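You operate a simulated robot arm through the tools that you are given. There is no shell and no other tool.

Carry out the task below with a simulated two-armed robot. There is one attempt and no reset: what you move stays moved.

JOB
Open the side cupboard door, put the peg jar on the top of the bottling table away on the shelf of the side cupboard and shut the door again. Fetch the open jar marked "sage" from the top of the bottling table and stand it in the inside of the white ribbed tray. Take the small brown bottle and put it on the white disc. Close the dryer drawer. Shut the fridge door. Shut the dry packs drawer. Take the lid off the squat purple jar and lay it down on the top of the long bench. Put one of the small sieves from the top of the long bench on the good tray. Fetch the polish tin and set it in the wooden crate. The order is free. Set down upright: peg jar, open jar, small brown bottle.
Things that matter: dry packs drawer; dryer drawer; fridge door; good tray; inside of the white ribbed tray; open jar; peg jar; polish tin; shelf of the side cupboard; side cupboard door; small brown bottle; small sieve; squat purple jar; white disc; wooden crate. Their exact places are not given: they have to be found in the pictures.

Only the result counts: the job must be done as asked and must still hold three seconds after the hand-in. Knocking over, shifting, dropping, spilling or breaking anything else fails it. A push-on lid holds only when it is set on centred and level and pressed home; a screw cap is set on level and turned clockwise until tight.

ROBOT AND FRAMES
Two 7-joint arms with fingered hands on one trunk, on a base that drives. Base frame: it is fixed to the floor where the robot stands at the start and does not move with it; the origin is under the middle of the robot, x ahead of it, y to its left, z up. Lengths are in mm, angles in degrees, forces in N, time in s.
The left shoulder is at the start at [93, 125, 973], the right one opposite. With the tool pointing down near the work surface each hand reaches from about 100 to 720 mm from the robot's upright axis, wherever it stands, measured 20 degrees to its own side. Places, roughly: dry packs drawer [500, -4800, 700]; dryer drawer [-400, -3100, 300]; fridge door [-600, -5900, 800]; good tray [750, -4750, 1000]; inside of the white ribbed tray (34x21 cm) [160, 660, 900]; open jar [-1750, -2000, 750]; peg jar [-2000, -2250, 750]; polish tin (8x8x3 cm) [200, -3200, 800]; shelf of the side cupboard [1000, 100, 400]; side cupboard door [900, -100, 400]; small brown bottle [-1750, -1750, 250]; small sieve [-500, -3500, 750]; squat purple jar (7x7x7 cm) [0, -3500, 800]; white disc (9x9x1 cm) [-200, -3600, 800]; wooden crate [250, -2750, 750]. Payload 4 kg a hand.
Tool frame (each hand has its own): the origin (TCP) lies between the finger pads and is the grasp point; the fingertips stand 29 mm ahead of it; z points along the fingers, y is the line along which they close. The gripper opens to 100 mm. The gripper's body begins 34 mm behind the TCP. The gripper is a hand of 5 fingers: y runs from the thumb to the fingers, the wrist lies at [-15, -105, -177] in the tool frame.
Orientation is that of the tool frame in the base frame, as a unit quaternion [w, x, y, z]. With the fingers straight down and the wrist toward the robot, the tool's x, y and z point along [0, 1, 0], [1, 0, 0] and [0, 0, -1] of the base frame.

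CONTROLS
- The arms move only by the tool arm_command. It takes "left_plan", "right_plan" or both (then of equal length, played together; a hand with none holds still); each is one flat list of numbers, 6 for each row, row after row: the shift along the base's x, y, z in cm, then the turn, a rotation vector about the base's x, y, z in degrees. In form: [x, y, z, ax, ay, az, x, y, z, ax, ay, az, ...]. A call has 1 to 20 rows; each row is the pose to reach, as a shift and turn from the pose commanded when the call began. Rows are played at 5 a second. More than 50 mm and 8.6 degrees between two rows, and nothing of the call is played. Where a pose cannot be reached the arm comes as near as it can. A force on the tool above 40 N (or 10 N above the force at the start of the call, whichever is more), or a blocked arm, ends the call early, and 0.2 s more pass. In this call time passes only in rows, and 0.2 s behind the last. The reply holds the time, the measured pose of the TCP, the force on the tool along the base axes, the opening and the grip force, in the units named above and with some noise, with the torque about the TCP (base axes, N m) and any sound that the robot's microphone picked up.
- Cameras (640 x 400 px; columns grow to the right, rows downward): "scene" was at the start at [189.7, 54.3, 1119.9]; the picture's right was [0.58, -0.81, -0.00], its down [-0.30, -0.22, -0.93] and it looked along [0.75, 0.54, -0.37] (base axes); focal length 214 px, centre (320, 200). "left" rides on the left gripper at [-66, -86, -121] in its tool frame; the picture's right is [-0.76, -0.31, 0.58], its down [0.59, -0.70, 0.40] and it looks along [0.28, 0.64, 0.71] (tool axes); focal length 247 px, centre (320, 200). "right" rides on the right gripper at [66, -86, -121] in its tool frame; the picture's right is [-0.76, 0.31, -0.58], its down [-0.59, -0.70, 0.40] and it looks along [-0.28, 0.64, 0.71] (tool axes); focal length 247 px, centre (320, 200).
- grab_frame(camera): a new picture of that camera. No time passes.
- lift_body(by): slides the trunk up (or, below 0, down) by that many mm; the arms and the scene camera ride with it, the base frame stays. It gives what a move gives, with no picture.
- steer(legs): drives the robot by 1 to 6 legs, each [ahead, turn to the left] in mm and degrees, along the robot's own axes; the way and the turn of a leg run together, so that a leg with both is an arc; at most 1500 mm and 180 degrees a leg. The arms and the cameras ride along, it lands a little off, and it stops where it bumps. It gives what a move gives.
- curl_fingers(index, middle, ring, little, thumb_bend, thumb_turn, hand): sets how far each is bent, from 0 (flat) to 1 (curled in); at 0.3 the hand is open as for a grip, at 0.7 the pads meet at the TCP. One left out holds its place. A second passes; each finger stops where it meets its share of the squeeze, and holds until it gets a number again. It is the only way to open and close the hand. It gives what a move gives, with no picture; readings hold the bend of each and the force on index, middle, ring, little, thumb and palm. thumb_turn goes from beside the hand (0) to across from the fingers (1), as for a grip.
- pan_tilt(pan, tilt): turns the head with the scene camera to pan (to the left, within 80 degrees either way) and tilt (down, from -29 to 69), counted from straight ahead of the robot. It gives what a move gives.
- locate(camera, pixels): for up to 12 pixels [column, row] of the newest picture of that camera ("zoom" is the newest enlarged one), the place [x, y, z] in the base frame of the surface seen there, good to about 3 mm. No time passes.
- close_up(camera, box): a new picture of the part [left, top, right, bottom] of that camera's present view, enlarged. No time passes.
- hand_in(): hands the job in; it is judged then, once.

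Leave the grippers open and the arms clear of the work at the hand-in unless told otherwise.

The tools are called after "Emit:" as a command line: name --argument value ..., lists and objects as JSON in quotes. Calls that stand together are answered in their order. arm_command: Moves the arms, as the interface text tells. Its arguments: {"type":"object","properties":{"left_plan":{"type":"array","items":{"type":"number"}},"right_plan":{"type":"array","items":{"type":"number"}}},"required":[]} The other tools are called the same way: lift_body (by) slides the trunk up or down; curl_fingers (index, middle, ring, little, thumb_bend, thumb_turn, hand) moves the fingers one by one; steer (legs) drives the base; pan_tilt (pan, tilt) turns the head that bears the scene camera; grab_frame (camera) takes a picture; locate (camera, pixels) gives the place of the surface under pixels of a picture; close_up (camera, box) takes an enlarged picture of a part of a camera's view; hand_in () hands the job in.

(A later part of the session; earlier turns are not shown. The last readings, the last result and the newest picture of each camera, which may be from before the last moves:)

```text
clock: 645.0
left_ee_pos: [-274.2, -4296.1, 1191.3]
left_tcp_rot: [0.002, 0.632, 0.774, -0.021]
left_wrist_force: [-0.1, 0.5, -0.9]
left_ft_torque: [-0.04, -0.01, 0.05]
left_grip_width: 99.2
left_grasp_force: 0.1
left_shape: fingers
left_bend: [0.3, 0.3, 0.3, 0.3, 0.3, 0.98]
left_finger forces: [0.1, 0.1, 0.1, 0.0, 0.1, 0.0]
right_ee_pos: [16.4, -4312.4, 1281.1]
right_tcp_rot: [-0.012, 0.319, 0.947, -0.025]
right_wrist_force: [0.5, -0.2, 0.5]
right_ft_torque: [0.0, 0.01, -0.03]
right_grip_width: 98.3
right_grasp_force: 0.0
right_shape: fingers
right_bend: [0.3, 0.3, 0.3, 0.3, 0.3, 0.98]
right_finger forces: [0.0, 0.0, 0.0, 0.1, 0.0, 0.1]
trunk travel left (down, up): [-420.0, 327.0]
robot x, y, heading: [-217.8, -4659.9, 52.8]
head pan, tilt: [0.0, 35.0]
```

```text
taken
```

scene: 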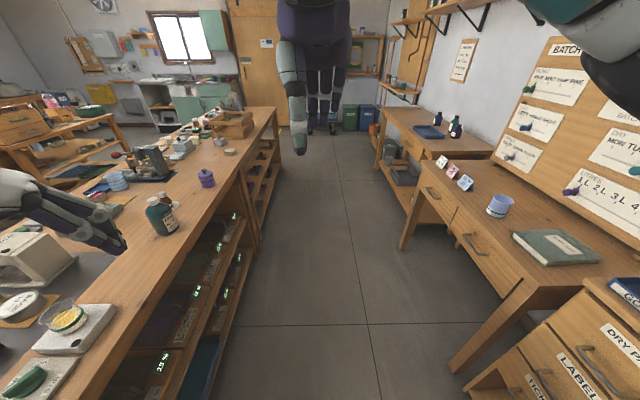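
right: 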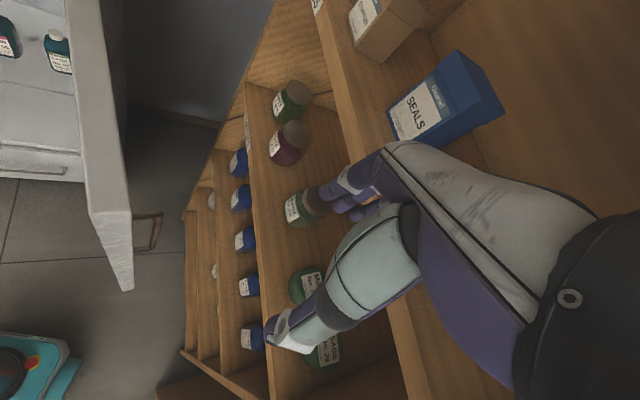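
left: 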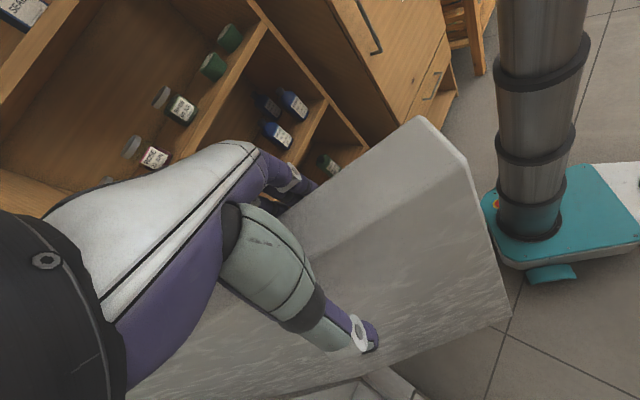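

Good. I continue north and turn to face the purple jar.

Emit:
steer --legs '[[0, 0.5], [1040, 0], [0, 90]]'

Emit:
pan_tilt --pan 0 --tilt 50

Emit:
grab_frame --camera "scene"

```text
clock: 654.5
left_ee_pos: [18.0, -3901.1, 1191.5]
left_tcp_rot: [0.017, -0.102, 0.995, -0.014]
left_wrist_force: [-0.5, -0.1, 0.7]
left_ft_torque: [0.04, -0.03, -0.01]
left_grip_width: 99.0
left_grasp_force: 0.1
left_shape: fingers
left_bend: [0.3, 0.3, 0.3, 0.3, 0.3, 0.98]
left_finger forces: [0.0, 0.0, 0.0, 0.0, 0.0, 0.0]
right_ee_pos: [31.4, -3610.6, 1280.6]
right_tcp_rot: [0.009, -0.446, 0.895, -0.026]
right_wrist_force: [0.6, 0.4, 0.6]
right_ft_torque: [-0.01, 0.0, 0.03]
right_grip_width: 98.4
right_grasp_force: 0.0
right_shape: fingers
right_bend: [0.3, 0.3, 0.3, 0.3, 0.3, 0.98]
right_finger forces: [0.0, 0.0, 0.0, 0.0, 0.0, 0.1]
trunk travel left (down, up): [-420.0, 327.0]
robot x, y, heading: [381.8, -3842.5, 143.0]
head pan, tilt: [0.0, 35.0]
```

```text
clock: 655.3
left_ee_pos: [17.5, -3902.0, 1191.3]
left_tcp_rot: [0.016, -0.102, 0.995, -0.013]
left_wrist_force: [-0.6, 0.1, 0.0]
left_ft_torque: [-0.01, 0.0, 0.0]
left_grip_width: 99.0
left_grasp_force: 0.1
left_shape: fingers
left_bend: [0.3, 0.3, 0.3, 0.3, 0.3, 0.98]
left_finger forces: [0.0, 0.1, 0.0, 0.0, 0.0, 0.1]
right_ee_pos: [32.0, -3610.1, 1280.7]
right_tcp_rot: [0.009, -0.446, 0.894, -0.026]
right_wrist_force: [0.5, -0.7, 0.5]
right_ft_torque: [0.02, -0.03, -0.01]
right_grip_width: 98.3
right_grasp_force: 0.0
right_shape: fingers
right_bend: [0.3, 0.3, 0.3, 0.3, 0.3, 0.98]
right_finger forces: [0.0, 0.0, 0.0, 0.1, 0.1, 0.0]
trunk travel left (down, up): [-420.0, 327.0]
robot x, y, heading: [378.4, -3842.1, 143.4]
head pan, tilt: [0.0, 50.0]
```

```text
taken
```

scene: 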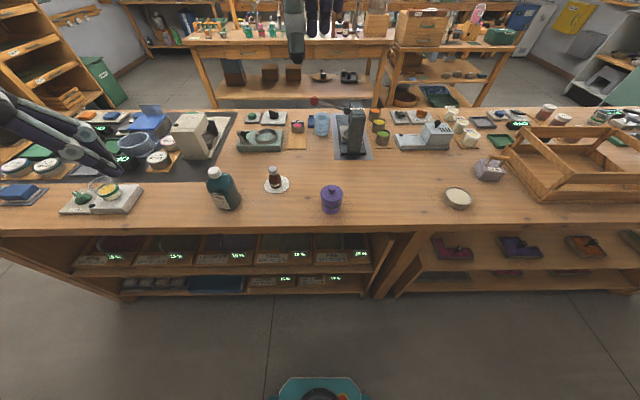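

The bottle still stands on the disc. I zoom on the purple jar, tin and crate.

Emit:
close_up --camera "scene" --box '[290, 165, 390, 225]'

Emit:
locate --camera "zoom" --pixels '[[262, 150], [265, 170], [200, 200], [330, 200], [262, 185], [265, 235], [262, 290], [200, 230], [325, 240], [262, 215], [262, 160]]'

Emit:
close_up --camera "scene" --box '[410, 100, 640, 230]'

```text
6.40 times, centred on (340, 195) of scene
```

zoom: 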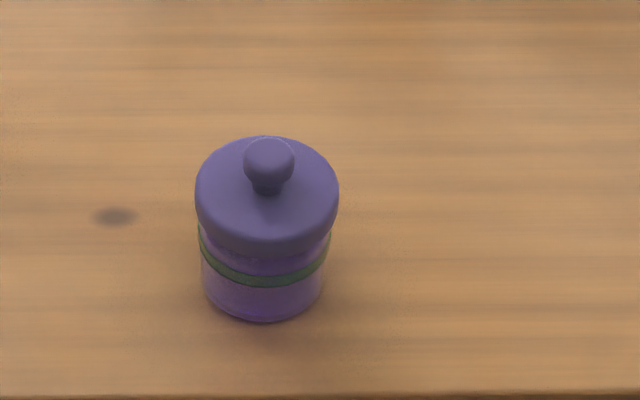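

```text
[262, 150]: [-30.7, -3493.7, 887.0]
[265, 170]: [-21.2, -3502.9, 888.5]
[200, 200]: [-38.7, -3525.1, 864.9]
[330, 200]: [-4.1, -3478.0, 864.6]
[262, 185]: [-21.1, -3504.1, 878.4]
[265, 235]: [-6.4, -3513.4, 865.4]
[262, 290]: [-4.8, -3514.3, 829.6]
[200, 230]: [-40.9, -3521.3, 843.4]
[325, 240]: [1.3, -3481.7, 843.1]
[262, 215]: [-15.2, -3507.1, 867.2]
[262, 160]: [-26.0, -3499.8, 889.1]
```

```text
2.78 times, centred on (525, 165) of scene
```

zoom: 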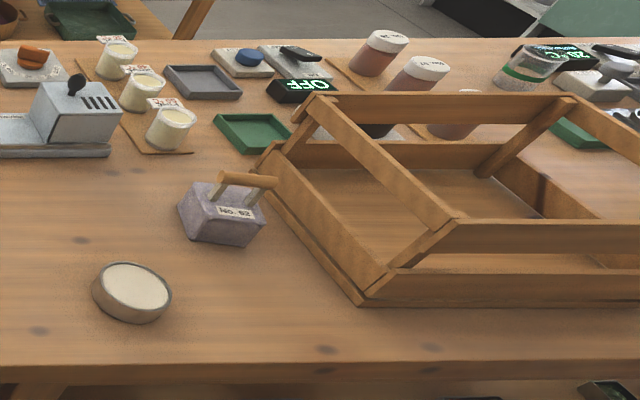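

Purple jar: lid centre ≈ (-21.5,-3501.5), lid ⌀≈58, lid top z≈865, knob top z≈889. I bring the right hand over it.

Emit:
arm_command --right_plan '[-0.67, 1.36, -4.01, 0.3, 0.3, 0, -1.34, 2.71, -8.03, 0.6, 0.6, 0, -2.01, 4.07, -12.04, 0.8, 0.8, 0, -2.68, 5.43, -16.05, 1.1, 1.1, 0, -3.34, 6.78, -20.06, 1.4, 1.4, 0, -4.01, 8.14, -24.08, 1.7, 1.7, 0, -4.68, 9.49, -28.09, 1.9, 2, 0, -5.35, 10.85, -32.1, 2.2, 2.25, 0]'

Emit:
grab_frame --camera "right"

Emit:
grab_frame --camera "scene"

```text
clock: 657.1
left_ee_pos: [18.5, -3900.1, 1192.0]
left_tcp_rot: [0.016, -0.102, 0.995, -0.012]
left_wrist_force: [0.2, 0.7, 0.7]
left_ft_torque: [-0.03, -0.03, 0.01]
left_grip_width: 99.3
left_grasp_force: 0.2
left_shape: fingers
left_bend: [0.3, 0.3, 0.3, 0.3, 0.3, 0.98]
left_finger forces: [0.0, 0.0, 0.1, 0.1, 0.0, 0.1]
right_ee_pos: [-20.5, -3501.2, 958.8]
right_tcp_rot: [0.0, -0.446, 0.895, 0.0]
right_wrist_force: [-0.1, 0.2, 0.2]
right_ft_torque: [0.02, 0.02, 0.01]
right_grip_width: 98.4
right_grasp_force: 0.1
right_shape: fingers
right_bend: [0.3, 0.3, 0.3, 0.3, 0.3, 0.98]
right_finger forces: [0.0, 0.1, 0.0, 0.0, 0.0, 0.0]
trunk travel left (down, up): [-420.0, 327.0]
robot x, y, heading: [379.9, -3845.4, 143.2]
head pan, tilt: [0.0, 50.0]
```

```text
taken
```

right: 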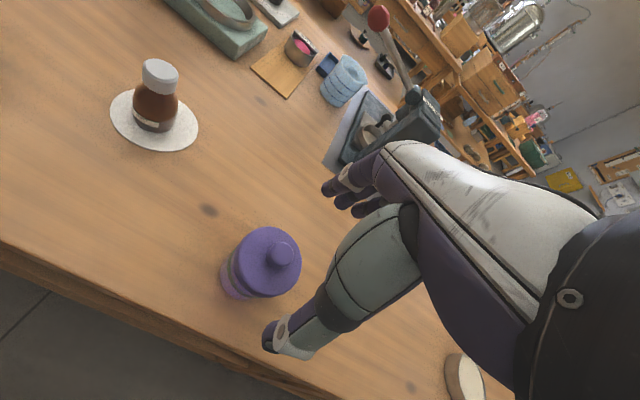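

```text
taken
```

scene: 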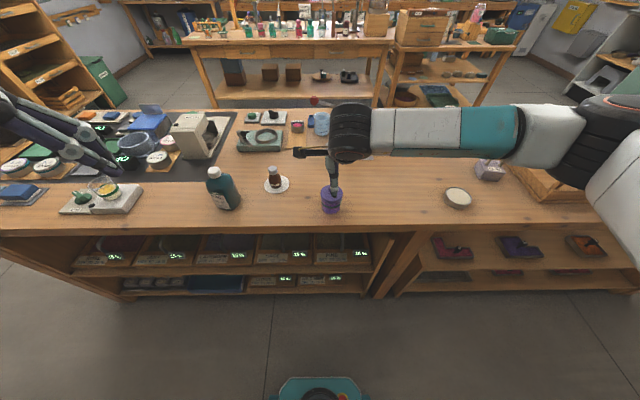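

I refine the lid centre with the hand camera.

Emit:
close_up --camera "right" --box '[200, 210, 330, 320]'

Emit:
locate --camera "zoom" --pixels '[[185, 190], [365, 180], [270, 90], [290, 280], [320, 145], [230, 130], [330, 240], [275, 180], [310, 135], [210, 260]]'

```text
3.64 times, centred on (265, 265) of right
```

zoom: 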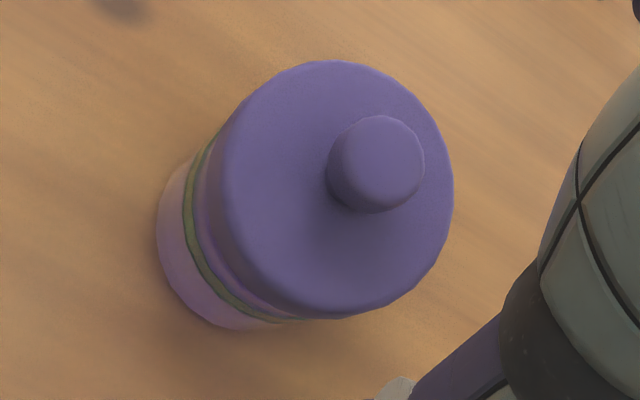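

```text
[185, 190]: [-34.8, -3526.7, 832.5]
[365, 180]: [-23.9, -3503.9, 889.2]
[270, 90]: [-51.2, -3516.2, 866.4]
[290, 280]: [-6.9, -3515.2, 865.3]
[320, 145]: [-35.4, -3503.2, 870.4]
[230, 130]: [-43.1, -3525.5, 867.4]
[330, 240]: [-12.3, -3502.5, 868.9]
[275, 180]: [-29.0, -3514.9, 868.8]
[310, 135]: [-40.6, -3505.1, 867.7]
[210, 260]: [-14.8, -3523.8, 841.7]
```

Lid centre ≈ (-23.5,-3502.5), knob top z≈890. I lower to z≈862 around the lid.

Emit:
arm_command --right_plan '[-0.3, -0.1, -4, 0, 0, 0, -0.3, -0.1, -7.5, 0, 0, 0, -0.3, -0.1, -9.6, 0, 0, 0]'

Emit:
grab_frame --camera "right"

Emit:
close_up --camera "scene" --box '[280, 140, 400, 225]'

```text
clock: 657.9
left_ee_pos: [16.7, -3900.7, 1191.6]
left_tcp_rot: [0.017, -0.102, 0.995, -0.013]
left_wrist_force: [-0.5, 0.1, 0.2]
left_ft_torque: [-0.02, -0.01, -0.01]
left_grip_width: 99.0
left_grasp_force: 0.2
left_shape: fingers
left_bend: [0.3, 0.3, 0.3, 0.3, 0.3, 0.98]
left_finger forces: [0.1, 0.0, 0.1, 0.0, 0.0, 0.1]
right_ee_pos: [-24.2, -3503.0, 863.8]
right_tcp_rot: [0.0, -0.447, 0.895, 0.0]
right_wrist_force: [-1.2, 0.0, 0.6]
right_ft_torque: [0.02, 0.03, 0.05]
right_grip_width: 99.2
right_grasp_force: 0.0
right_shape: fingers
right_bend: [0.3, 0.3, 0.3, 0.3, 0.3, 0.98]
right_finger forces: [0.7, 0.0, 0.0, 0.0, 0.0, 0.0]
trunk travel left (down, up): [-420.0, 327.0]
robot x, y, heading: [378.8, -3844.7, 143.2]
head pan, tilt: [0.0, 50.0]
```

```text
taken
```

right: 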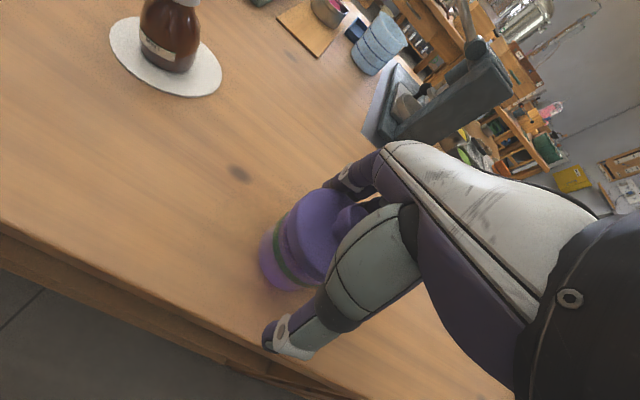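

```text
4.71 times, centred on (340, 182) of scene
```

zoom: 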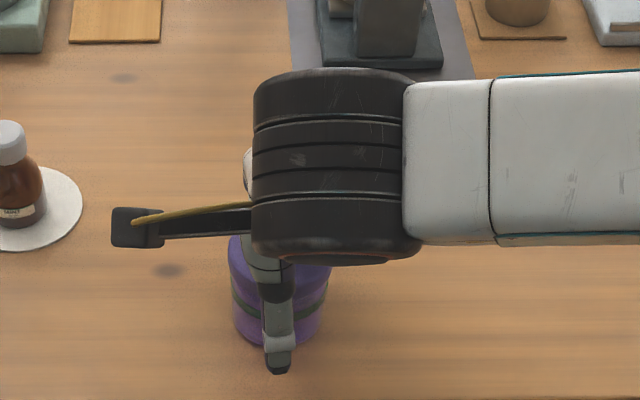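

I close the fingers on the lid rim.

Emit:
curl_fingers --hand "right" --index 0.44 --middle 0.44 --ring 0.44 --little 0.3 --thumb_bend 0.44

Emit:
curl_fingers --hand "right" --index 0.6 --middle 0.6 --ring 0.6 --thumb_bend 0.6

Emit:
grab_frame --camera "right"

```text
clock: 658.9
left_ee_pos: [17.9, -3901.2, 1190.1]
left_tcp_rot: [0.016, -0.102, 0.995, -0.014]
left_wrist_force: [0.0, -0.4, -0.1]
left_ft_torque: [0.0, 0.02, 0.0]
left_grip_width: 99.0
left_grasp_force: 0.0
left_shape: fingers
left_bend: [0.3, 0.3, 0.3, 0.3, 0.3, 0.98]
left_finger forces: [0.0, 0.0, 0.0, 0.0, 0.1, 0.1]
right_ee_pos: [-22.8, -3502.7, 864.0]
right_tcp_rot: [0.0, -0.447, 0.895, -0.001]
right_wrist_force: [-0.4, -0.7, 0.1]
right_ft_torque: [-0.01, 0.02, 0.02]
right_grip_width: 65.3
right_grasp_force: 0.1
right_shape: fingers
right_bend: [0.44, 0.44, 0.44, 0.3, 0.44, 0.98]
right_finger forces: [0.0, 0.0, 0.0, 0.0, 0.0, 0.0]
trunk travel left (down, up): [-420.0, 327.0]
robot x, y, heading: [381.7, -3844.5, 143.0]
head pan, tilt: [0.0, 50.0]
```

```text
clock: 659.9
left_ee_pos: [17.4, -3900.9, 1191.7]
left_tcp_rot: [0.016, -0.102, 0.995, -0.012]
left_wrist_force: [-0.3, -1.1, 0.9]
left_ft_torque: [0.01, -0.01, 0.0]
left_grip_width: 99.1
left_grasp_force: 0.0
left_shape: fingers
left_bend: [0.3, 0.3, 0.3, 0.3, 0.3, 0.98]
left_finger forces: [0.2, 0.1, 0.1, 0.1, 0.0, 0.1]
right_ee_pos: [-22.9, -3502.2, 863.3]
right_tcp_rot: [0.001, -0.447, 0.895, 0.001]
right_wrist_force: [-0.6, 0.3, 1.4]
right_ft_torque: [0.08, 0.02, 0.03]
right_grip_width: 56.7
right_grasp_force: 14.7
right_shape: fingers
right_bend: [0.49, 0.54, 0.57, 0.3, 0.52, 0.96]
right_finger forces: [8.6, 4.9, 1.4, 0.1, 14.4, 0.0]
trunk travel left (down, up): [-420.0, 327.0]
robot x, y, heading: [383.1, -3844.2, 143.2]
head pan, tilt: [0.0, 50.0]
```

```text
taken
```

right: 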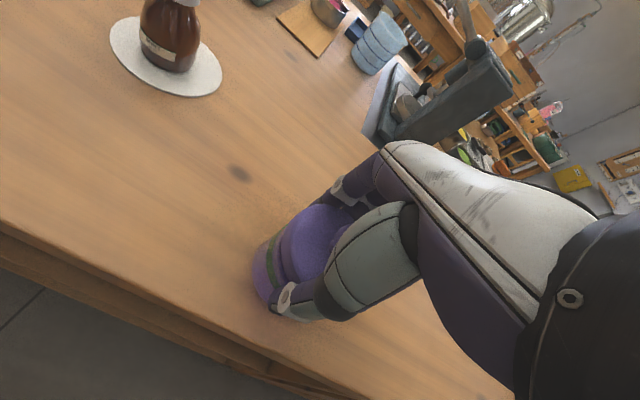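

Gripping at 57 mm. I lift slowly by 15 mm and look.

Emit:
arm_command --right_plan '[0, 0, 0.4, 0, 0, 0, 0, 0, 0.8, 0, 0, 0, 0, 0, 1.2, 0, 0, 0, 0, 0, 1.6, 0, 0, 0]'

Emit:
grab_frame --camera "right"

Emit:
close_up --camera "scene" --box '[280, 140, 400, 225]'

```text
clock: 660.9
left_ee_pos: [17.0, -3901.6, 1191.5]
left_tcp_rot: [0.016, -0.102, 0.995, -0.013]
left_wrist_force: [0.1, -0.5, -0.4]
left_ft_torque: [-0.01, 0.0, -0.03]
left_grip_width: 99.2
left_grasp_force: 0.1
left_shape: fingers
left_bend: [0.3, 0.3, 0.3, 0.3, 0.3, 0.98]
left_finger forces: [0.0, 0.0, 0.1, 0.1, 0.1, 0.1]
right_ee_pos: [-24.2, -3503.1, 879.6]
right_tcp_rot: [0.001, -0.446, 0.895, -0.001]
right_wrist_force: [-0.6, 0.3, -1.8]
right_ft_torque: [0.01, 0.0, -0.02]
right_grip_width: 55.7
right_grasp_force: 14.1
right_shape: fingers
right_bend: [0.5, 0.55, 0.58, 0.3, 0.52, 0.96]
right_finger forces: [7.6, 4.9, 1.4, 0.0, 14.1, 0.0]
trunk travel left (down, up): [-420.0, 327.0]
robot x, y, heading: [379.8, -3841.6, 143.2]
head pan, tilt: [0.0, 50.0]
```

```text
taken
```

right: 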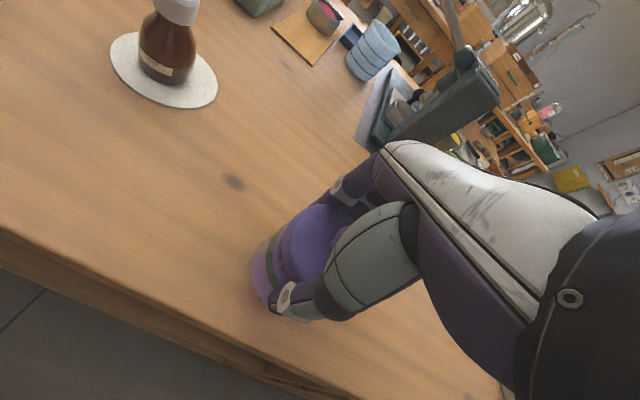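

```text
4.71 times, centred on (340, 182) of scene
```

zoom: 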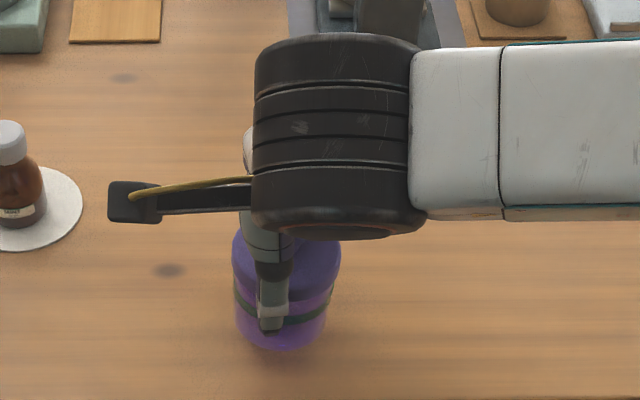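

The whole jar lifts with the lid, so the lid is tight: I must hold the body with the left hand. I raise the jar in the right hand (yawing it) to free air in front of me.

Emit:
arm_command --right_plan '[0, 0, 2.3, 0, 0, 4, 0.5, -0.8, 4.6, 0, 0, 9, 1, -1.6, 6.9, 0, 0, 14, 1.5, -2.5, 9.2, 0, 0, 20, 2, -3.3, 11.5, 0, 0, 26, 2.5, -4.1, 13.8, 0, 0, 32, 3, -5, 16.1, 0, 0, 38, 3.4, -5.7, 18.2, 0, 0, 44, 3.9, -6.5, 19.5, 0, 0, 50]'

Emit:
steer --legs '[[-150, 0]]'

Emit:
grab_frame --camera "scene"

Emit:
grab_frame --camera "right"

```text
clock: 662.9
left_ee_pos: [16.8, -3900.2, 1190.2]
left_tcp_rot: [0.016, -0.102, 0.995, -0.013]
left_wrist_force: [0.2, -1.1, 0.8]
left_ft_torque: [-0.02, 0.01, 0.02]
left_grip_width: 99.1
left_grasp_force: 0.1
left_shape: fingers
left_bend: [0.3, 0.3, 0.3, 0.3, 0.3, 0.98]
left_finger forces: [0.0, 0.1, 0.1, 0.0, 0.1, 0.1]
right_ee_pos: [14.4, -3566.7, 1076.4]
right_tcp_rot: [-0.001, 0.783, -0.621, 0.0]
right_wrist_force: [0.1, -0.7, -2.2]
right_ft_torque: [-0.03, -0.03, -0.01]
right_grip_width: 55.4
right_grasp_force: 13.7
right_shape: fingers
right_bend: [0.5, 0.55, 0.58, 0.3, 0.52, 0.96]
right_finger forces: [7.6, 4.7, 1.6, 0.1, 13.9, 0.1]
trunk travel left (down, up): [-420.0, 327.0]
robot x, y, heading: [382.2, -3845.7, 143.3]
head pan, tilt: [0.0, 50.0]
```

```text
clock: 664.2
left_ee_pos: [138.0, -3991.4, 1191.1]
left_tcp_rot: [0.016, -0.102, 0.995, -0.013]
left_wrist_force: [-0.3, -0.6, 1.2]
left_ft_torque: [0.01, 0.02, 0.0]
left_grip_width: 99.0
left_grasp_force: 0.1
left_shape: fingers
left_bend: [0.3, 0.3, 0.3, 0.3, 0.3, 0.98]
left_finger forces: [0.1, 0.1, 0.0, 0.1, 0.0, 0.0]
right_ee_pos: [134.9, -3656.3, 1075.8]
right_tcp_rot: [0.0, 0.782, -0.623, 0.0]
right_wrist_force: [-0.1, -1.0, -0.3]
right_ft_torque: [0.0, 0.0, 0.0]
right_grip_width: 55.4
right_grasp_force: 14.3
right_shape: fingers
right_bend: [0.5, 0.55, 0.58, 0.3, 0.52, 0.96]
right_finger forces: [7.7, 4.7, 1.5, 0.0, 13.8, 0.0]
trunk travel left (down, up): [-420.0, 327.0]
robot x, y, heading: [501.3, -3934.9, 143.2]
head pan, tilt: [0.0, 50.0]
```

```text
taken
```

scene: 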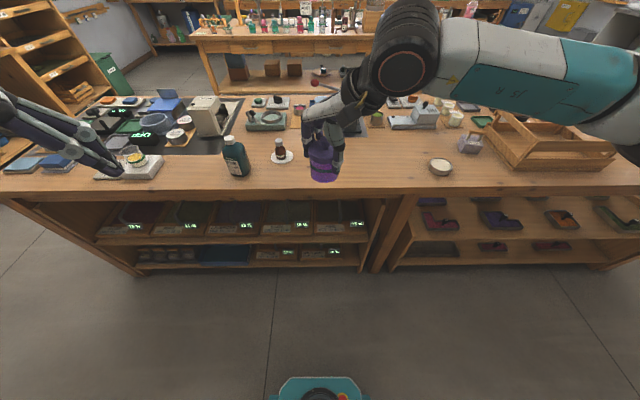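

```text
taken
```

right: 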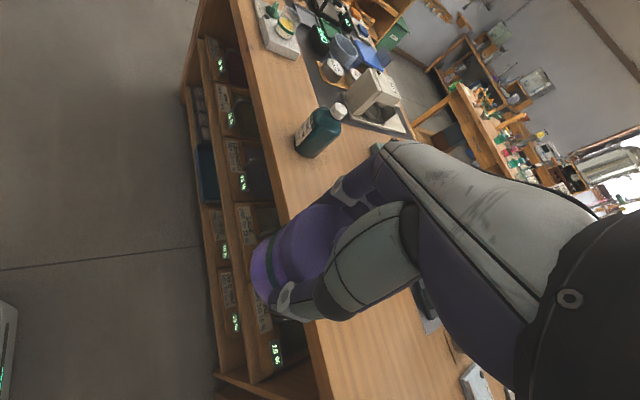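

I raise the trunk 150 mm, lower/extend the right hand, and pre-position the left hand for a side grasp of the jar body.

Emit:
lift_body --by 150

Emit:
arm_command --left_plan '[-1.2, 2.8, 0.8, 0, 0, 6.9, -2.3, 5.6, 1.6, 0, 0, 13.8, -3.5, 8.3, 2.5, 0, 0, 20.7, -4.7, 11.1, 3.3, 0, 0, 27.6, -5.9, 13.9, 4.1, 0, 0, 34.5]' --right_plan '[-1.9, 1.4, -3, 0, 0, 0, -3.8, 2.9, -6, 0, 0, 0, -5.8, 4.3, -9, 0, 0, 0, -7.7, 5.8, -12, 0, 0, 0, -9.6, 7.2, -15, 0, 0, 0]'

Emit:
grab_frame --camera "scene"

```text
clock: 666.0
left_ee_pos: [137.1, -3990.9, 1341.9]
left_tcp_rot: [0.016, -0.102, 0.995, -0.013]
left_wrist_force: [0.1, -0.5, -0.5]
left_ft_torque: [0.01, 0.0, 0.0]
left_grip_width: 99.0
left_grasp_force: 0.1
left_shape: fingers
left_bend: [0.3, 0.3, 0.3, 0.3, 0.3, 0.98]
left_finger forces: [0.0, 0.0, 0.1, 0.1, 0.0, 0.0]
right_ee_pos: [134.5, -3656.3, 1224.4]
right_tcp_rot: [-0.001, 0.783, -0.623, 0.001]
right_wrist_force: [0.2, 0.1, -1.2]
right_ft_torque: [-0.02, 0.01, 0.01]
right_grip_width: 55.5
right_grasp_force: 14.2
right_shape: fingers
right_bend: [0.5, 0.55, 0.58, 0.3, 0.52, 0.96]
right_finger forces: [7.6, 4.8, 1.5, 0.0, 13.8, 0.0]
trunk travel left (down, up): [-570.0, 177.0]
robot x, y, heading: [501.2, -3931.5, 143.3]
head pan, tilt: [0.0, 50.0]
```

```text
clock: 667.2
left_ee_pos: [-9.1, -3949.8, 1366.2]
left_tcp_rot: [0.041, -0.362, 0.931, 0.007]
left_wrist_force: [-0.4, -0.4, -0.4]
left_ft_torque: [-0.01, -0.06, 0.03]
left_grip_width: 98.7
left_grasp_force: 0.1
left_shape: fingers
left_bend: [0.3, 0.3, 0.3, 0.3, 0.3, 0.98]
left_finger forces: [0.0, 0.1, 0.1, 0.0, 0.0, 0.1]
left hand out of reach, approached as far as the arm can: row 3, 4, 5
right_ee_pos: [37.7, -3584.0, 1073.0]
right_tcp_rot: [-0.001, 0.783, -0.622, 0.0]
right_wrist_force: [0.1, -0.7, -1.5]
right_ft_torque: [-0.02, -0.04, 0.03]
right_grip_width: 55.7
right_grasp_force: 13.8
right_shape: fingers
right_bend: [0.5, 0.55, 0.58, 0.3, 0.52, 0.96]
right_finger forces: [7.7, 4.7, 1.5, 0.0, 13.7, 0.1]
trunk travel left (down, up): [-570.0, 177.0]
robot x, y, heading: [499.5, -3936.7, 143.2]
head pan, tilt: [0.0, 50.0]
```

```text
taken
```

scene: 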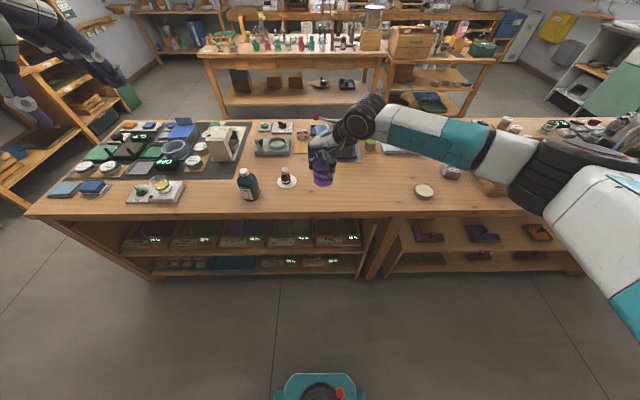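

Now I rotate the left hand into the side pose near the jar.

Emit:
arm_command --left_plan '[0.84, 1.66, -2.49, 5.87, -0.96, 4.54, 1.68, 3.31, -4.97, 11.74, -1.91, 9.08, 2.51, 4.97, -7.46, 17.61, -2.87, 13.62, 3.35, 6.63, -9.94, 23.49, -3.83, 18.16, 4.19, 8.29, -12.43, 29.36, -4.79, 22.7, 5.03, 9.94, -14.91, 35.23, -5.74, 27.24, 5.87, 11.6, -17.4, 41.1, -6.7, 31.78, 6.7, 13.26, -19.89, 46.97, -7.66, 36.31, 7.54, 14.91, -22.37, 52.84, -8.61, 40.85, 8.38, 16.57, -24.86, 58.71, -9.57, 45.39, 9.22, 18.23, -27.34, 64.59, -10.53, 49.93, 10.05, 19.89, -29.83, 70.46, -11.49, 54.47, 10.89, 21.54, -32.31, 76.33, -12.44, 59.01, 11.73, 23.2, -34.8, 82.2, -13.4, 63.55]'

Emit:
grab_frame --camera "scene"

Emit:
grab_frame --camera "left"

```text
clock: 670.4
left_ee_pos: [35.6, -3853.2, 985.2]
left_tcp_rot: [0.12, -0.495, 0.719, 0.473]
left_wrist_force: [0.9, -0.5, -0.3]
left_ft_torque: [-0.01, -0.03, 0.0]
left_grip_width: 98.9
left_grasp_force: 0.1
left_shape: fingers
left_bend: [0.3, 0.3, 0.3, 0.3, 0.3, 0.98]
left_finger forces: [0.0, 0.0, 0.0, 0.0, 0.0, 0.0]
left hand out of reach, approached as far as the arm can: row 1, 2, 5, 6, 7, 8, 9, 10, 11, 12, 14
right_ee_pos: [39.0, -3583.7, 1073.5]
right_tcp_rot: [-0.001, 0.782, -0.623, 0.0]
right_wrist_force: [-0.3, -0.5, -1.1]
right_ft_torque: [0.04, 0.02, -0.01]
right_grip_width: 55.4
right_grasp_force: 14.0
right_shape: fingers
right_bend: [0.5, 0.55, 0.58, 0.3, 0.52, 0.96]
right_finger forces: [7.8, 4.6, 1.6, 0.1, 13.7, 0.0]
trunk travel left (down, up): [-570.0, 177.0]
robot x, y, heading: [497.6, -3934.0, 143.4]
head pan, tilt: [0.0, 50.0]
stopped in row 14 (left hand): the arm was blocked; the commanded pose is now the measured one
```

```text
taken
```

scene: 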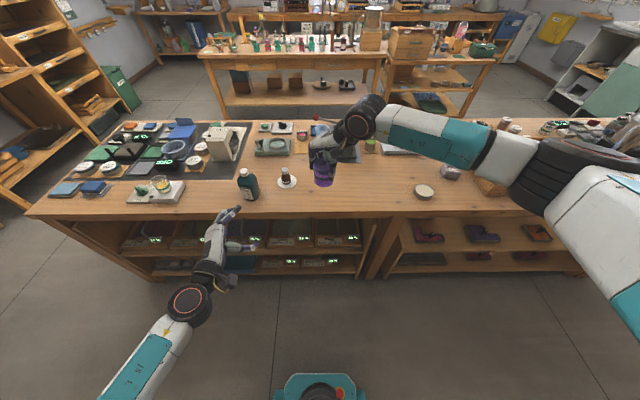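

```text
taken
```

left: 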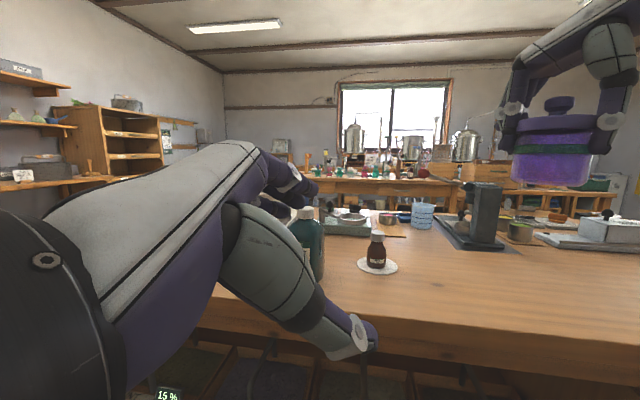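

I continue turning the left hand to level while moving it slightly outward.

Emit:
arm_command --left_plan '[-0.1, 1.2, 0.4, 4.7, -3.9, 3.4, -0.1, 2.3, 0.9, 9.5, -7.8, 6.8, -0.2, 3.5, 1.3, 14.2, -11.7, 10.2, -0.3, 4.6, 1.8, 19, -15.5, 13.5, -0.3, 5.8, 2.2, 23.7, -19.4, 16.9, -0.4, 6.9, 2.7, 28.5, -23.3, 20.3, -0.5, 8.1, 3.1, 33.2, -27.2, 23.7]'

Emit:
grab_frame --camera "scene"

Emit:
grab_frame --camera "left"

```text
clock: 672.1
left_ee_pos: [23.9, -3806.1, 994.5]
left_tcp_rot: [-0.275, 0.666, -0.457, -0.522]
left_wrist_force: [0.6, -0.6, -0.1]
left_ft_torque: [0.02, -0.01, -0.01]
left_grip_width: 98.8
left_grasp_force: 0.0
left_shape: fingers
left_bend: [0.3, 0.3, 0.3, 0.3, 0.3, 0.98]
left_finger forces: [0.0, 0.1, 0.0, 0.1, 0.0, 0.0]
right_ee_pos: [39.8, -3582.3, 1074.6]
right_tcp_rot: [-0.001, 0.782, -0.623, 0.002]
right_wrist_force: [0.0, -1.2, -1.4]
right_ft_torque: [-0.04, 0.01, 0.02]
right_grip_width: 55.6
right_grasp_force: 14.0
right_shape: fingers
right_bend: [0.5, 0.55, 0.58, 0.3, 0.52, 0.96]
right_finger forces: [7.7, 4.8, 1.6, 0.0, 13.7, 0.0]
trunk travel left (down, up): [-570.0, 177.0]
robot x, y, heading: [497.8, -3934.3, 143.5]
head pan, tilt: [0.0, 50.0]
stopped in row 7 (left hand): the arm was blocked; the commanded pose is now the measured one
```

```text
taken
```

scene: 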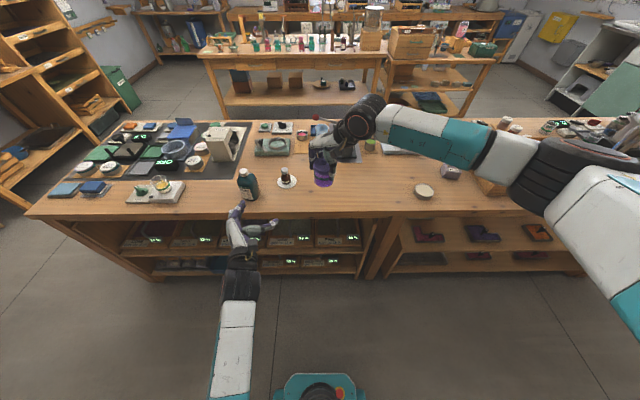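

```text
taken
```

left: 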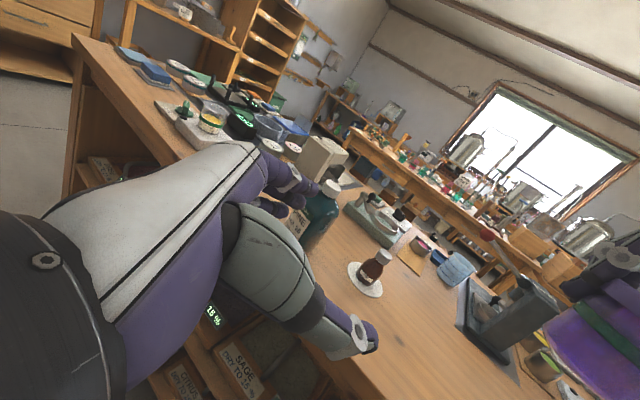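

The left hand is nearly level and pointing toward the jar. I move it to a pre-grasp point 150 mm short of the jar body.

Emit:
arm_command --left_plan '[2.9, 3, 0.7, 0, 0, 0, 5.7, 6.1, 1.5, 0, 0, 0, 8.6, 9.1, 2.2, 0, 0, 0]'

Emit:
grab_frame --camera "left"

Emit:
grab_frame --camera "scene"

```text
clock: 672.7
left_ee_pos: [47.6, -3797.4, 990.3]
left_tcp_rot: [-0.219, 0.641, -0.528, -0.512]
left_wrist_force: [-0.3, 0.3, 0.9]
left_ft_torque: [0.01, 0.03, 0.0]
left_grip_width: 98.6
left_grasp_force: 0.2
left_shape: fingers
left_bend: [0.3, 0.3, 0.3, 0.3, 0.3, 0.98]
left_finger forces: [0.0, 0.0, 0.0, 0.1, 0.0, 0.1]
right_ee_pos: [39.3, -3582.2, 1074.3]
right_tcp_rot: [-0.001, 0.782, -0.624, 0.001]
right_wrist_force: [0.1, -0.4, -1.1]
right_ft_torque: [-0.03, 0.02, 0.04]
right_grip_width: 55.1
right_grasp_force: 14.1
right_shape: fingers
right_bend: [0.5, 0.55, 0.58, 0.3, 0.52, 0.96]
right_finger forces: [7.7, 4.7, 1.5, 0.1, 13.7, 0.1]
trunk travel left (down, up): [-570.0, 177.0]
robot x, y, heading: [498.3, -3931.7, 143.3]
head pan, tilt: [0.0, 50.0]
stopped in row 2 (left hand): the arm was blocked; the commanded pose is now the measured one
```

```text
taken
```

left: 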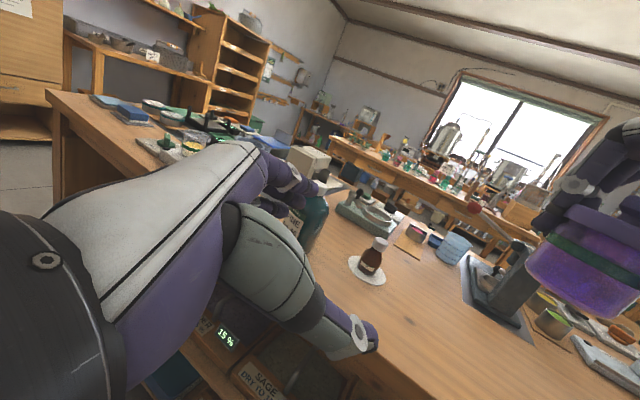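

```text
taken
```

scene: 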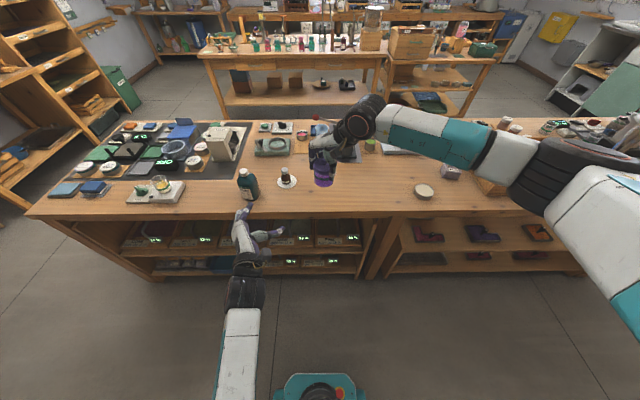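

The left arm can't move further right, so I bring the jar (right hand) to the left hand instead: first in front of its fingers.

Emit:
arm_command --right_plan '[-1.5, -2, -0.7, 0, 0, 0, -3, -4.1, -1.3, 0, 0, 0, -4.6, -6.1, -2, 0, 0, 0, -6.1, -8.2, -2.6, 0, 0, 0]'

Emit:
grab_frame --camera "left"

Emit:
grab_frame --camera "scene"

```text
clock: 673.7
left_ee_pos: [45.8, -3799.2, 990.9]
left_tcp_rot: [-0.219, 0.641, -0.529, -0.512]
left_wrist_force: [-0.3, -1.1, 0.2]
left_ft_torque: [0.01, 0.03, -0.01]
left_grip_width: 99.0
left_grasp_force: 0.0
left_shape: fingers
left_bend: [0.3, 0.3, 0.3, 0.3, 0.3, 0.98]
left_finger forces: [0.0, 0.0, 0.0, 0.1, 0.1, 0.0]
right_ee_pos: [-22.6, -3666.1, 1046.6]
right_tcp_rot: [-0.002, 0.782, -0.623, 0.0]
right_wrist_force: [-0.9, -0.3, -0.2]
right_ft_torque: [-0.01, 0.01, 0.02]
right_grip_width: 55.4
right_grasp_force: 13.8
right_shape: fingers
right_bend: [0.5, 0.55, 0.58, 0.3, 0.52, 0.96]
right_finger forces: [7.7, 4.8, 1.6, 0.1, 13.6, 0.0]
trunk travel left (down, up): [-570.0, 177.0]
robot x, y, heading: [502.5, -3929.8, 143.4]
head pan, tilt: [0.0, 50.0]
```

```text
taken
```

left: 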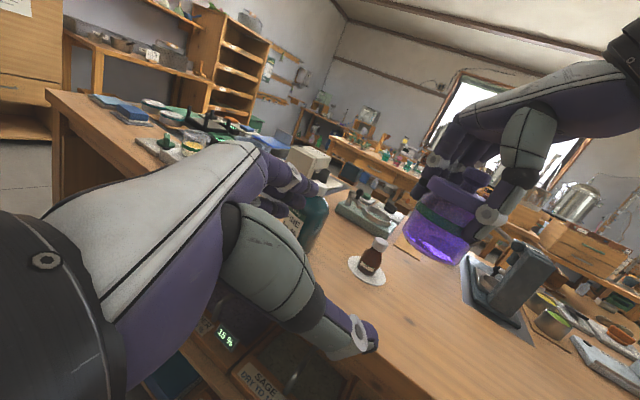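

```text
taken
```

scene: 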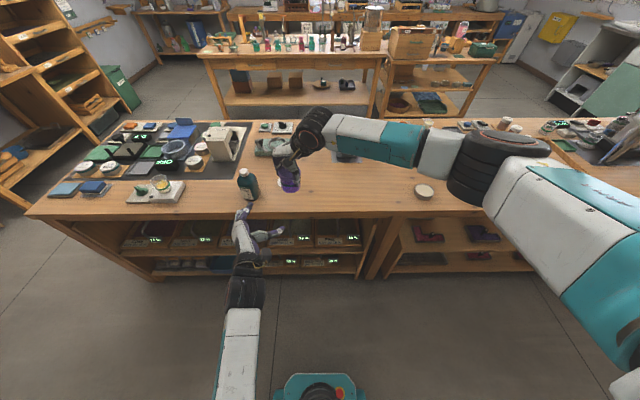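

I locate the jar body in the left hand's view for precise alignment.

Emit:
locate --camera "left" --pixels '[[437, 240], [410, 235], [465, 250], [440, 213], [437, 258], [450, 190]]'

```text
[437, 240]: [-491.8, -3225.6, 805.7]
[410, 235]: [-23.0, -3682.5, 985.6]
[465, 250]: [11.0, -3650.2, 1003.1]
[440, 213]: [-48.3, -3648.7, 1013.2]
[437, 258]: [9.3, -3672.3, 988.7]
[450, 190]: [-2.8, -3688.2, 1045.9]
```

I level the left hand's roll by ~16° before the approach.

Emit:
arm_command --left_plan '[0, 0, 0, 2.3, -4.5, 2.1, 0, 0, 0, 4.6, -8.9, 4.1, 0, 0, 0, 6.9, -13.4, 6.2]'

```text
clock: 674.7
left_ee_pos: [40.3, -3824.2, 978.3]
left_tcp_rot: [-0.251, 0.702, -0.48, -0.463]
left_wrist_force: [-0.8, 0.3, 0.4]
left_ft_torque: [-0.01, 0.0, 0.04]
left_grip_width: 98.7
left_grasp_force: 0.2
left_shape: fingers
left_bend: [0.3, 0.3, 0.3, 0.3, 0.3, 0.98]
left_finger forces: [0.0, 0.1, 0.1, 0.0, 0.1, 0.0]
right_ee_pos: [-20.3, -3664.8, 1046.4]
right_tcp_rot: [-0.001, 0.782, -0.623, 0.001]
right_wrist_force: [0.7, -0.4, -1.3]
right_ft_torque: [-0.01, 0.01, 0.02]
right_grip_width: 55.1
right_grasp_force: 13.8
right_shape: fingers
right_bend: [0.5, 0.55, 0.58, 0.3, 0.52, 0.96]
right_finger forces: [7.7, 4.7, 1.6, 0.1, 13.6, 0.0]
trunk travel left (down, up): [-570.0, 177.0]
robot x, y, heading: [501.5, -3928.6, 143.0]
head pan, tilt: [0.0, 50.0]
stopped in row 3 (left hand): the arm was blocked; the commanded pose is now the measured one
```

Left roll is now ~5°. I move the jar in between the left thumb and fingers step by step.

Emit:
arm_command --right_plan '[-0.8, -2.6, -1.2, 0, 0, 0, 0.6, -5.3, -1.2, 0, 0, 0, 1.9, -7.9, -1.2, 0, 0, 0, 3.3, -10.6, -1.2, 0, 0, 0]'

Emit:
grab_frame --camera "left"

Emit:
close_up --camera "scene" --box '[190, 100, 370, 260]'

```text
clock: 675.7
left_ee_pos: [40.2, -3824.1, 980.1]
left_tcp_rot: [-0.252, 0.701, -0.48, -0.463]
left_wrist_force: [0.2, 0.2, -0.6]
left_ft_torque: [-0.01, -0.02, -0.03]
left_grip_width: 98.6
left_grasp_force: 0.0
left_shape: fingers
left_bend: [0.3, 0.3, 0.3, 0.3, 0.3, 0.98]
left_finger forces: [0.0, 0.0, 0.0, 0.1, 0.1, 0.0]
right_ee_pos: [11.9, -3773.4, 1034.5]
right_tcp_rot: [0.0, 0.783, -0.623, 0.001]
right_wrist_force: [0.5, 0.3, -1.4]
right_ft_torque: [-0.02, 0.0, -0.01]
right_grip_width: 55.2
right_grasp_force: 13.3
right_shape: fingers
right_bend: [0.5, 0.55, 0.58, 0.3, 0.52, 0.96]
right_finger forces: [7.7, 4.6, 1.7, 0.0, 13.4, 0.0]
trunk travel left (down, up): [-570.0, 177.0]
robot x, y, heading: [500.6, -3933.9, 143.2]
head pan, tilt: [0.0, 50.0]
```

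```text
taken
```

left: 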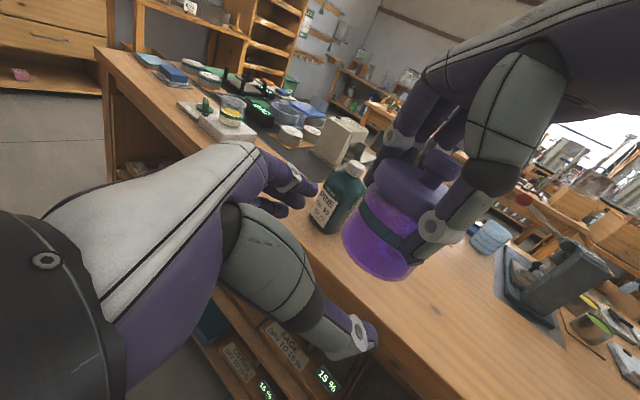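

```text
2.50 times, centred on (280, 180) of scene
```

zoom: 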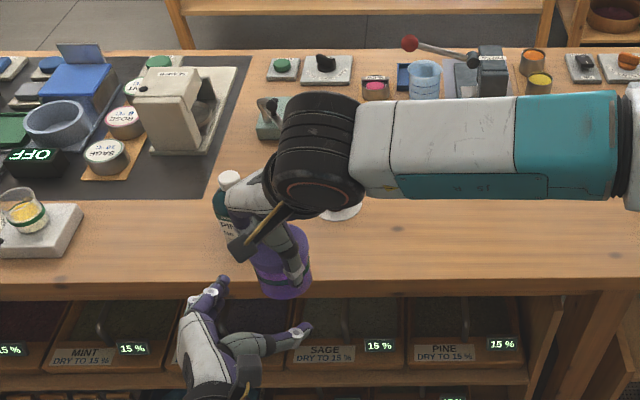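

The jar approaches between the left fingers. I bring it in the remaining ~58 mm.

Emit:
arm_command --right_plan '[1, -1.8, 0, 0, 0, 0, 1.9, -3.5, 0, 0, 0, 0, 2.6, -4.7, 0, 0, 0, 0]'

Emit:
grab_frame --camera "left"

Emit:
close_up --camera "scene" --box '[190, 100, 370, 260]'

```text
clock: 676.5
left_ee_pos: [40.4, -3824.3, 980.3]
left_tcp_rot: [-0.252, 0.701, -0.48, -0.464]
left_wrist_force: [-0.3, 0.5, -0.5]
left_ft_torque: [0.01, 0.0, 0.0]
left_grip_width: 98.9
left_grasp_force: 0.1
left_shape: fingers
left_bend: [0.3, 0.3, 0.3, 0.3, 0.3, 0.98]
left_finger forces: [0.0, 0.1, 0.0, 0.1, 0.0, 0.0]
right_ee_pos: [36.2, -3819.8, 1034.4]
right_tcp_rot: [0.0, 0.782, -0.623, 0.001]
right_wrist_force: [0.1, 0.6, -1.6]
right_ft_torque: [0.01, 0.03, 0.05]
right_grip_width: 55.2
right_grasp_force: 14.0
right_shape: fingers
right_bend: [0.5, 0.55, 0.58, 0.3, 0.52, 0.96]
right_finger forces: [7.7, 4.7, 1.7, 0.0, 13.4, 0.0]
trunk travel left (down, up): [-570.0, 177.0]
robot x, y, heading: [502.3, -3933.8, 143.5]
head pan, tilt: [0.0, 50.0]
```

```text
taken
```

left: 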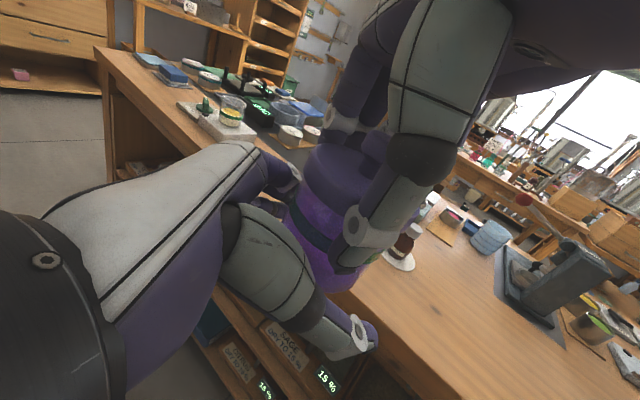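

```text
2.50 times, centred on (280, 180) of scene
```

zoom: 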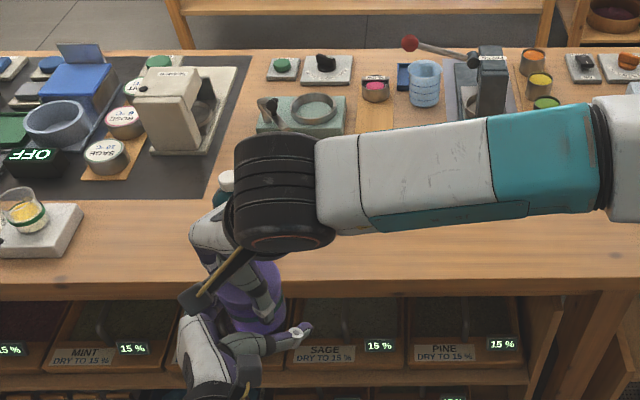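

The jar body sits between the left thumb and fingers. I close the left hand on the body.

Emit:
curl_fingers --hand "left" --index 0.45 --middle 0.45 --ring 0.45 --little 0.3 --thumb_bend 0.45

Emit:
curl_fingers --hand "left" --index 0.58 --middle 0.6 --ring 0.6 --thumb_bend 0.58

Emit:
grab_frame --camera "left"

```text
clock: 677.5
left_ee_pos: [40.0, -3823.6, 979.4]
left_tcp_rot: [-0.251, 0.702, -0.48, -0.463]
left_wrist_force: [0.1, 0.3, 0.1]
left_ft_torque: [-0.01, 0.0, 0.08]
left_grip_width: 62.9
left_grasp_force: 0.0
left_shape: fingers
left_bend: [0.45, 0.45, 0.45, 0.3, 0.45, 0.98]
left_finger forces: [0.0, 0.0, 0.0, 0.1, 0.2, 0.0]
right_ee_pos: [36.7, -3818.8, 1034.8]
right_tcp_rot: [0.0, 0.782, -0.623, 0.001]
right_wrist_force: [0.4, -0.7, -0.8]
right_ft_torque: [0.03, -0.01, -0.01]
right_grip_width: 55.2
right_grasp_force: 13.4
right_shape: fingers
right_bend: [0.5, 0.55, 0.58, 0.3, 0.52, 0.96]
right_finger forces: [7.7, 4.7, 1.6, 0.0, 13.4, 0.0]
trunk travel left (down, up): [-570.0, 177.0]
robot x, y, heading: [498.7, -3932.3, 143.4]
head pan, tilt: [0.0, 50.0]
```

```text
clock: 678.5
left_ee_pos: [39.6, -3823.5, 981.4]
left_tcp_rot: [-0.251, 0.701, -0.48, -0.464]
left_wrist_force: [1.3, -0.3, -0.6]
left_ft_torque: [0.0, 0.01, -0.01]
left_grip_width: 55.9
left_grasp_force: 9.2
left_shape: fingers
left_bend: [0.49, 0.59, 0.6, 0.3, 0.51, 0.97]
left_finger forces: [8.1, 0.8, 0.1, 0.1, 9.9, 0.0]
right_ee_pos: [35.6, -3819.8, 1035.1]
right_tcp_rot: [-0.001, 0.782, -0.624, 0.001]
right_wrist_force: [-1.1, 0.0, 1.0]
right_ft_torque: [0.05, 0.07, -0.06]
right_grip_width: 55.3
right_grasp_force: 14.0
right_shape: fingers
right_bend: [0.5, 0.55, 0.58, 0.3, 0.52, 0.96]
right_finger forces: [7.9, 5.2, 1.7, 0.0, 13.3, 0.0]
trunk travel left (down, up): [-570.0, 177.0]
robot x, y, heading: [498.5, -3934.1, 143.3]
head pan, tilt: [0.0, 50.0]
```

```text
taken
```

left: 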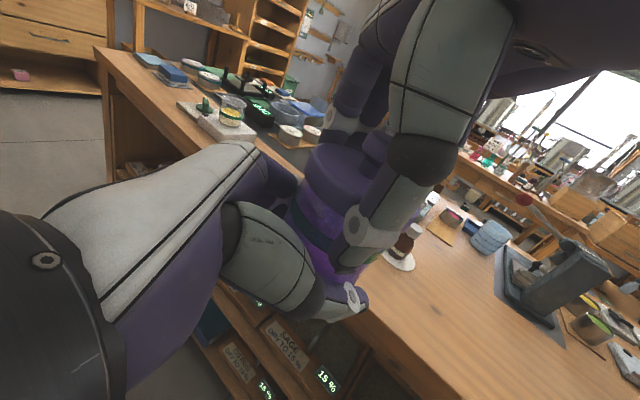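

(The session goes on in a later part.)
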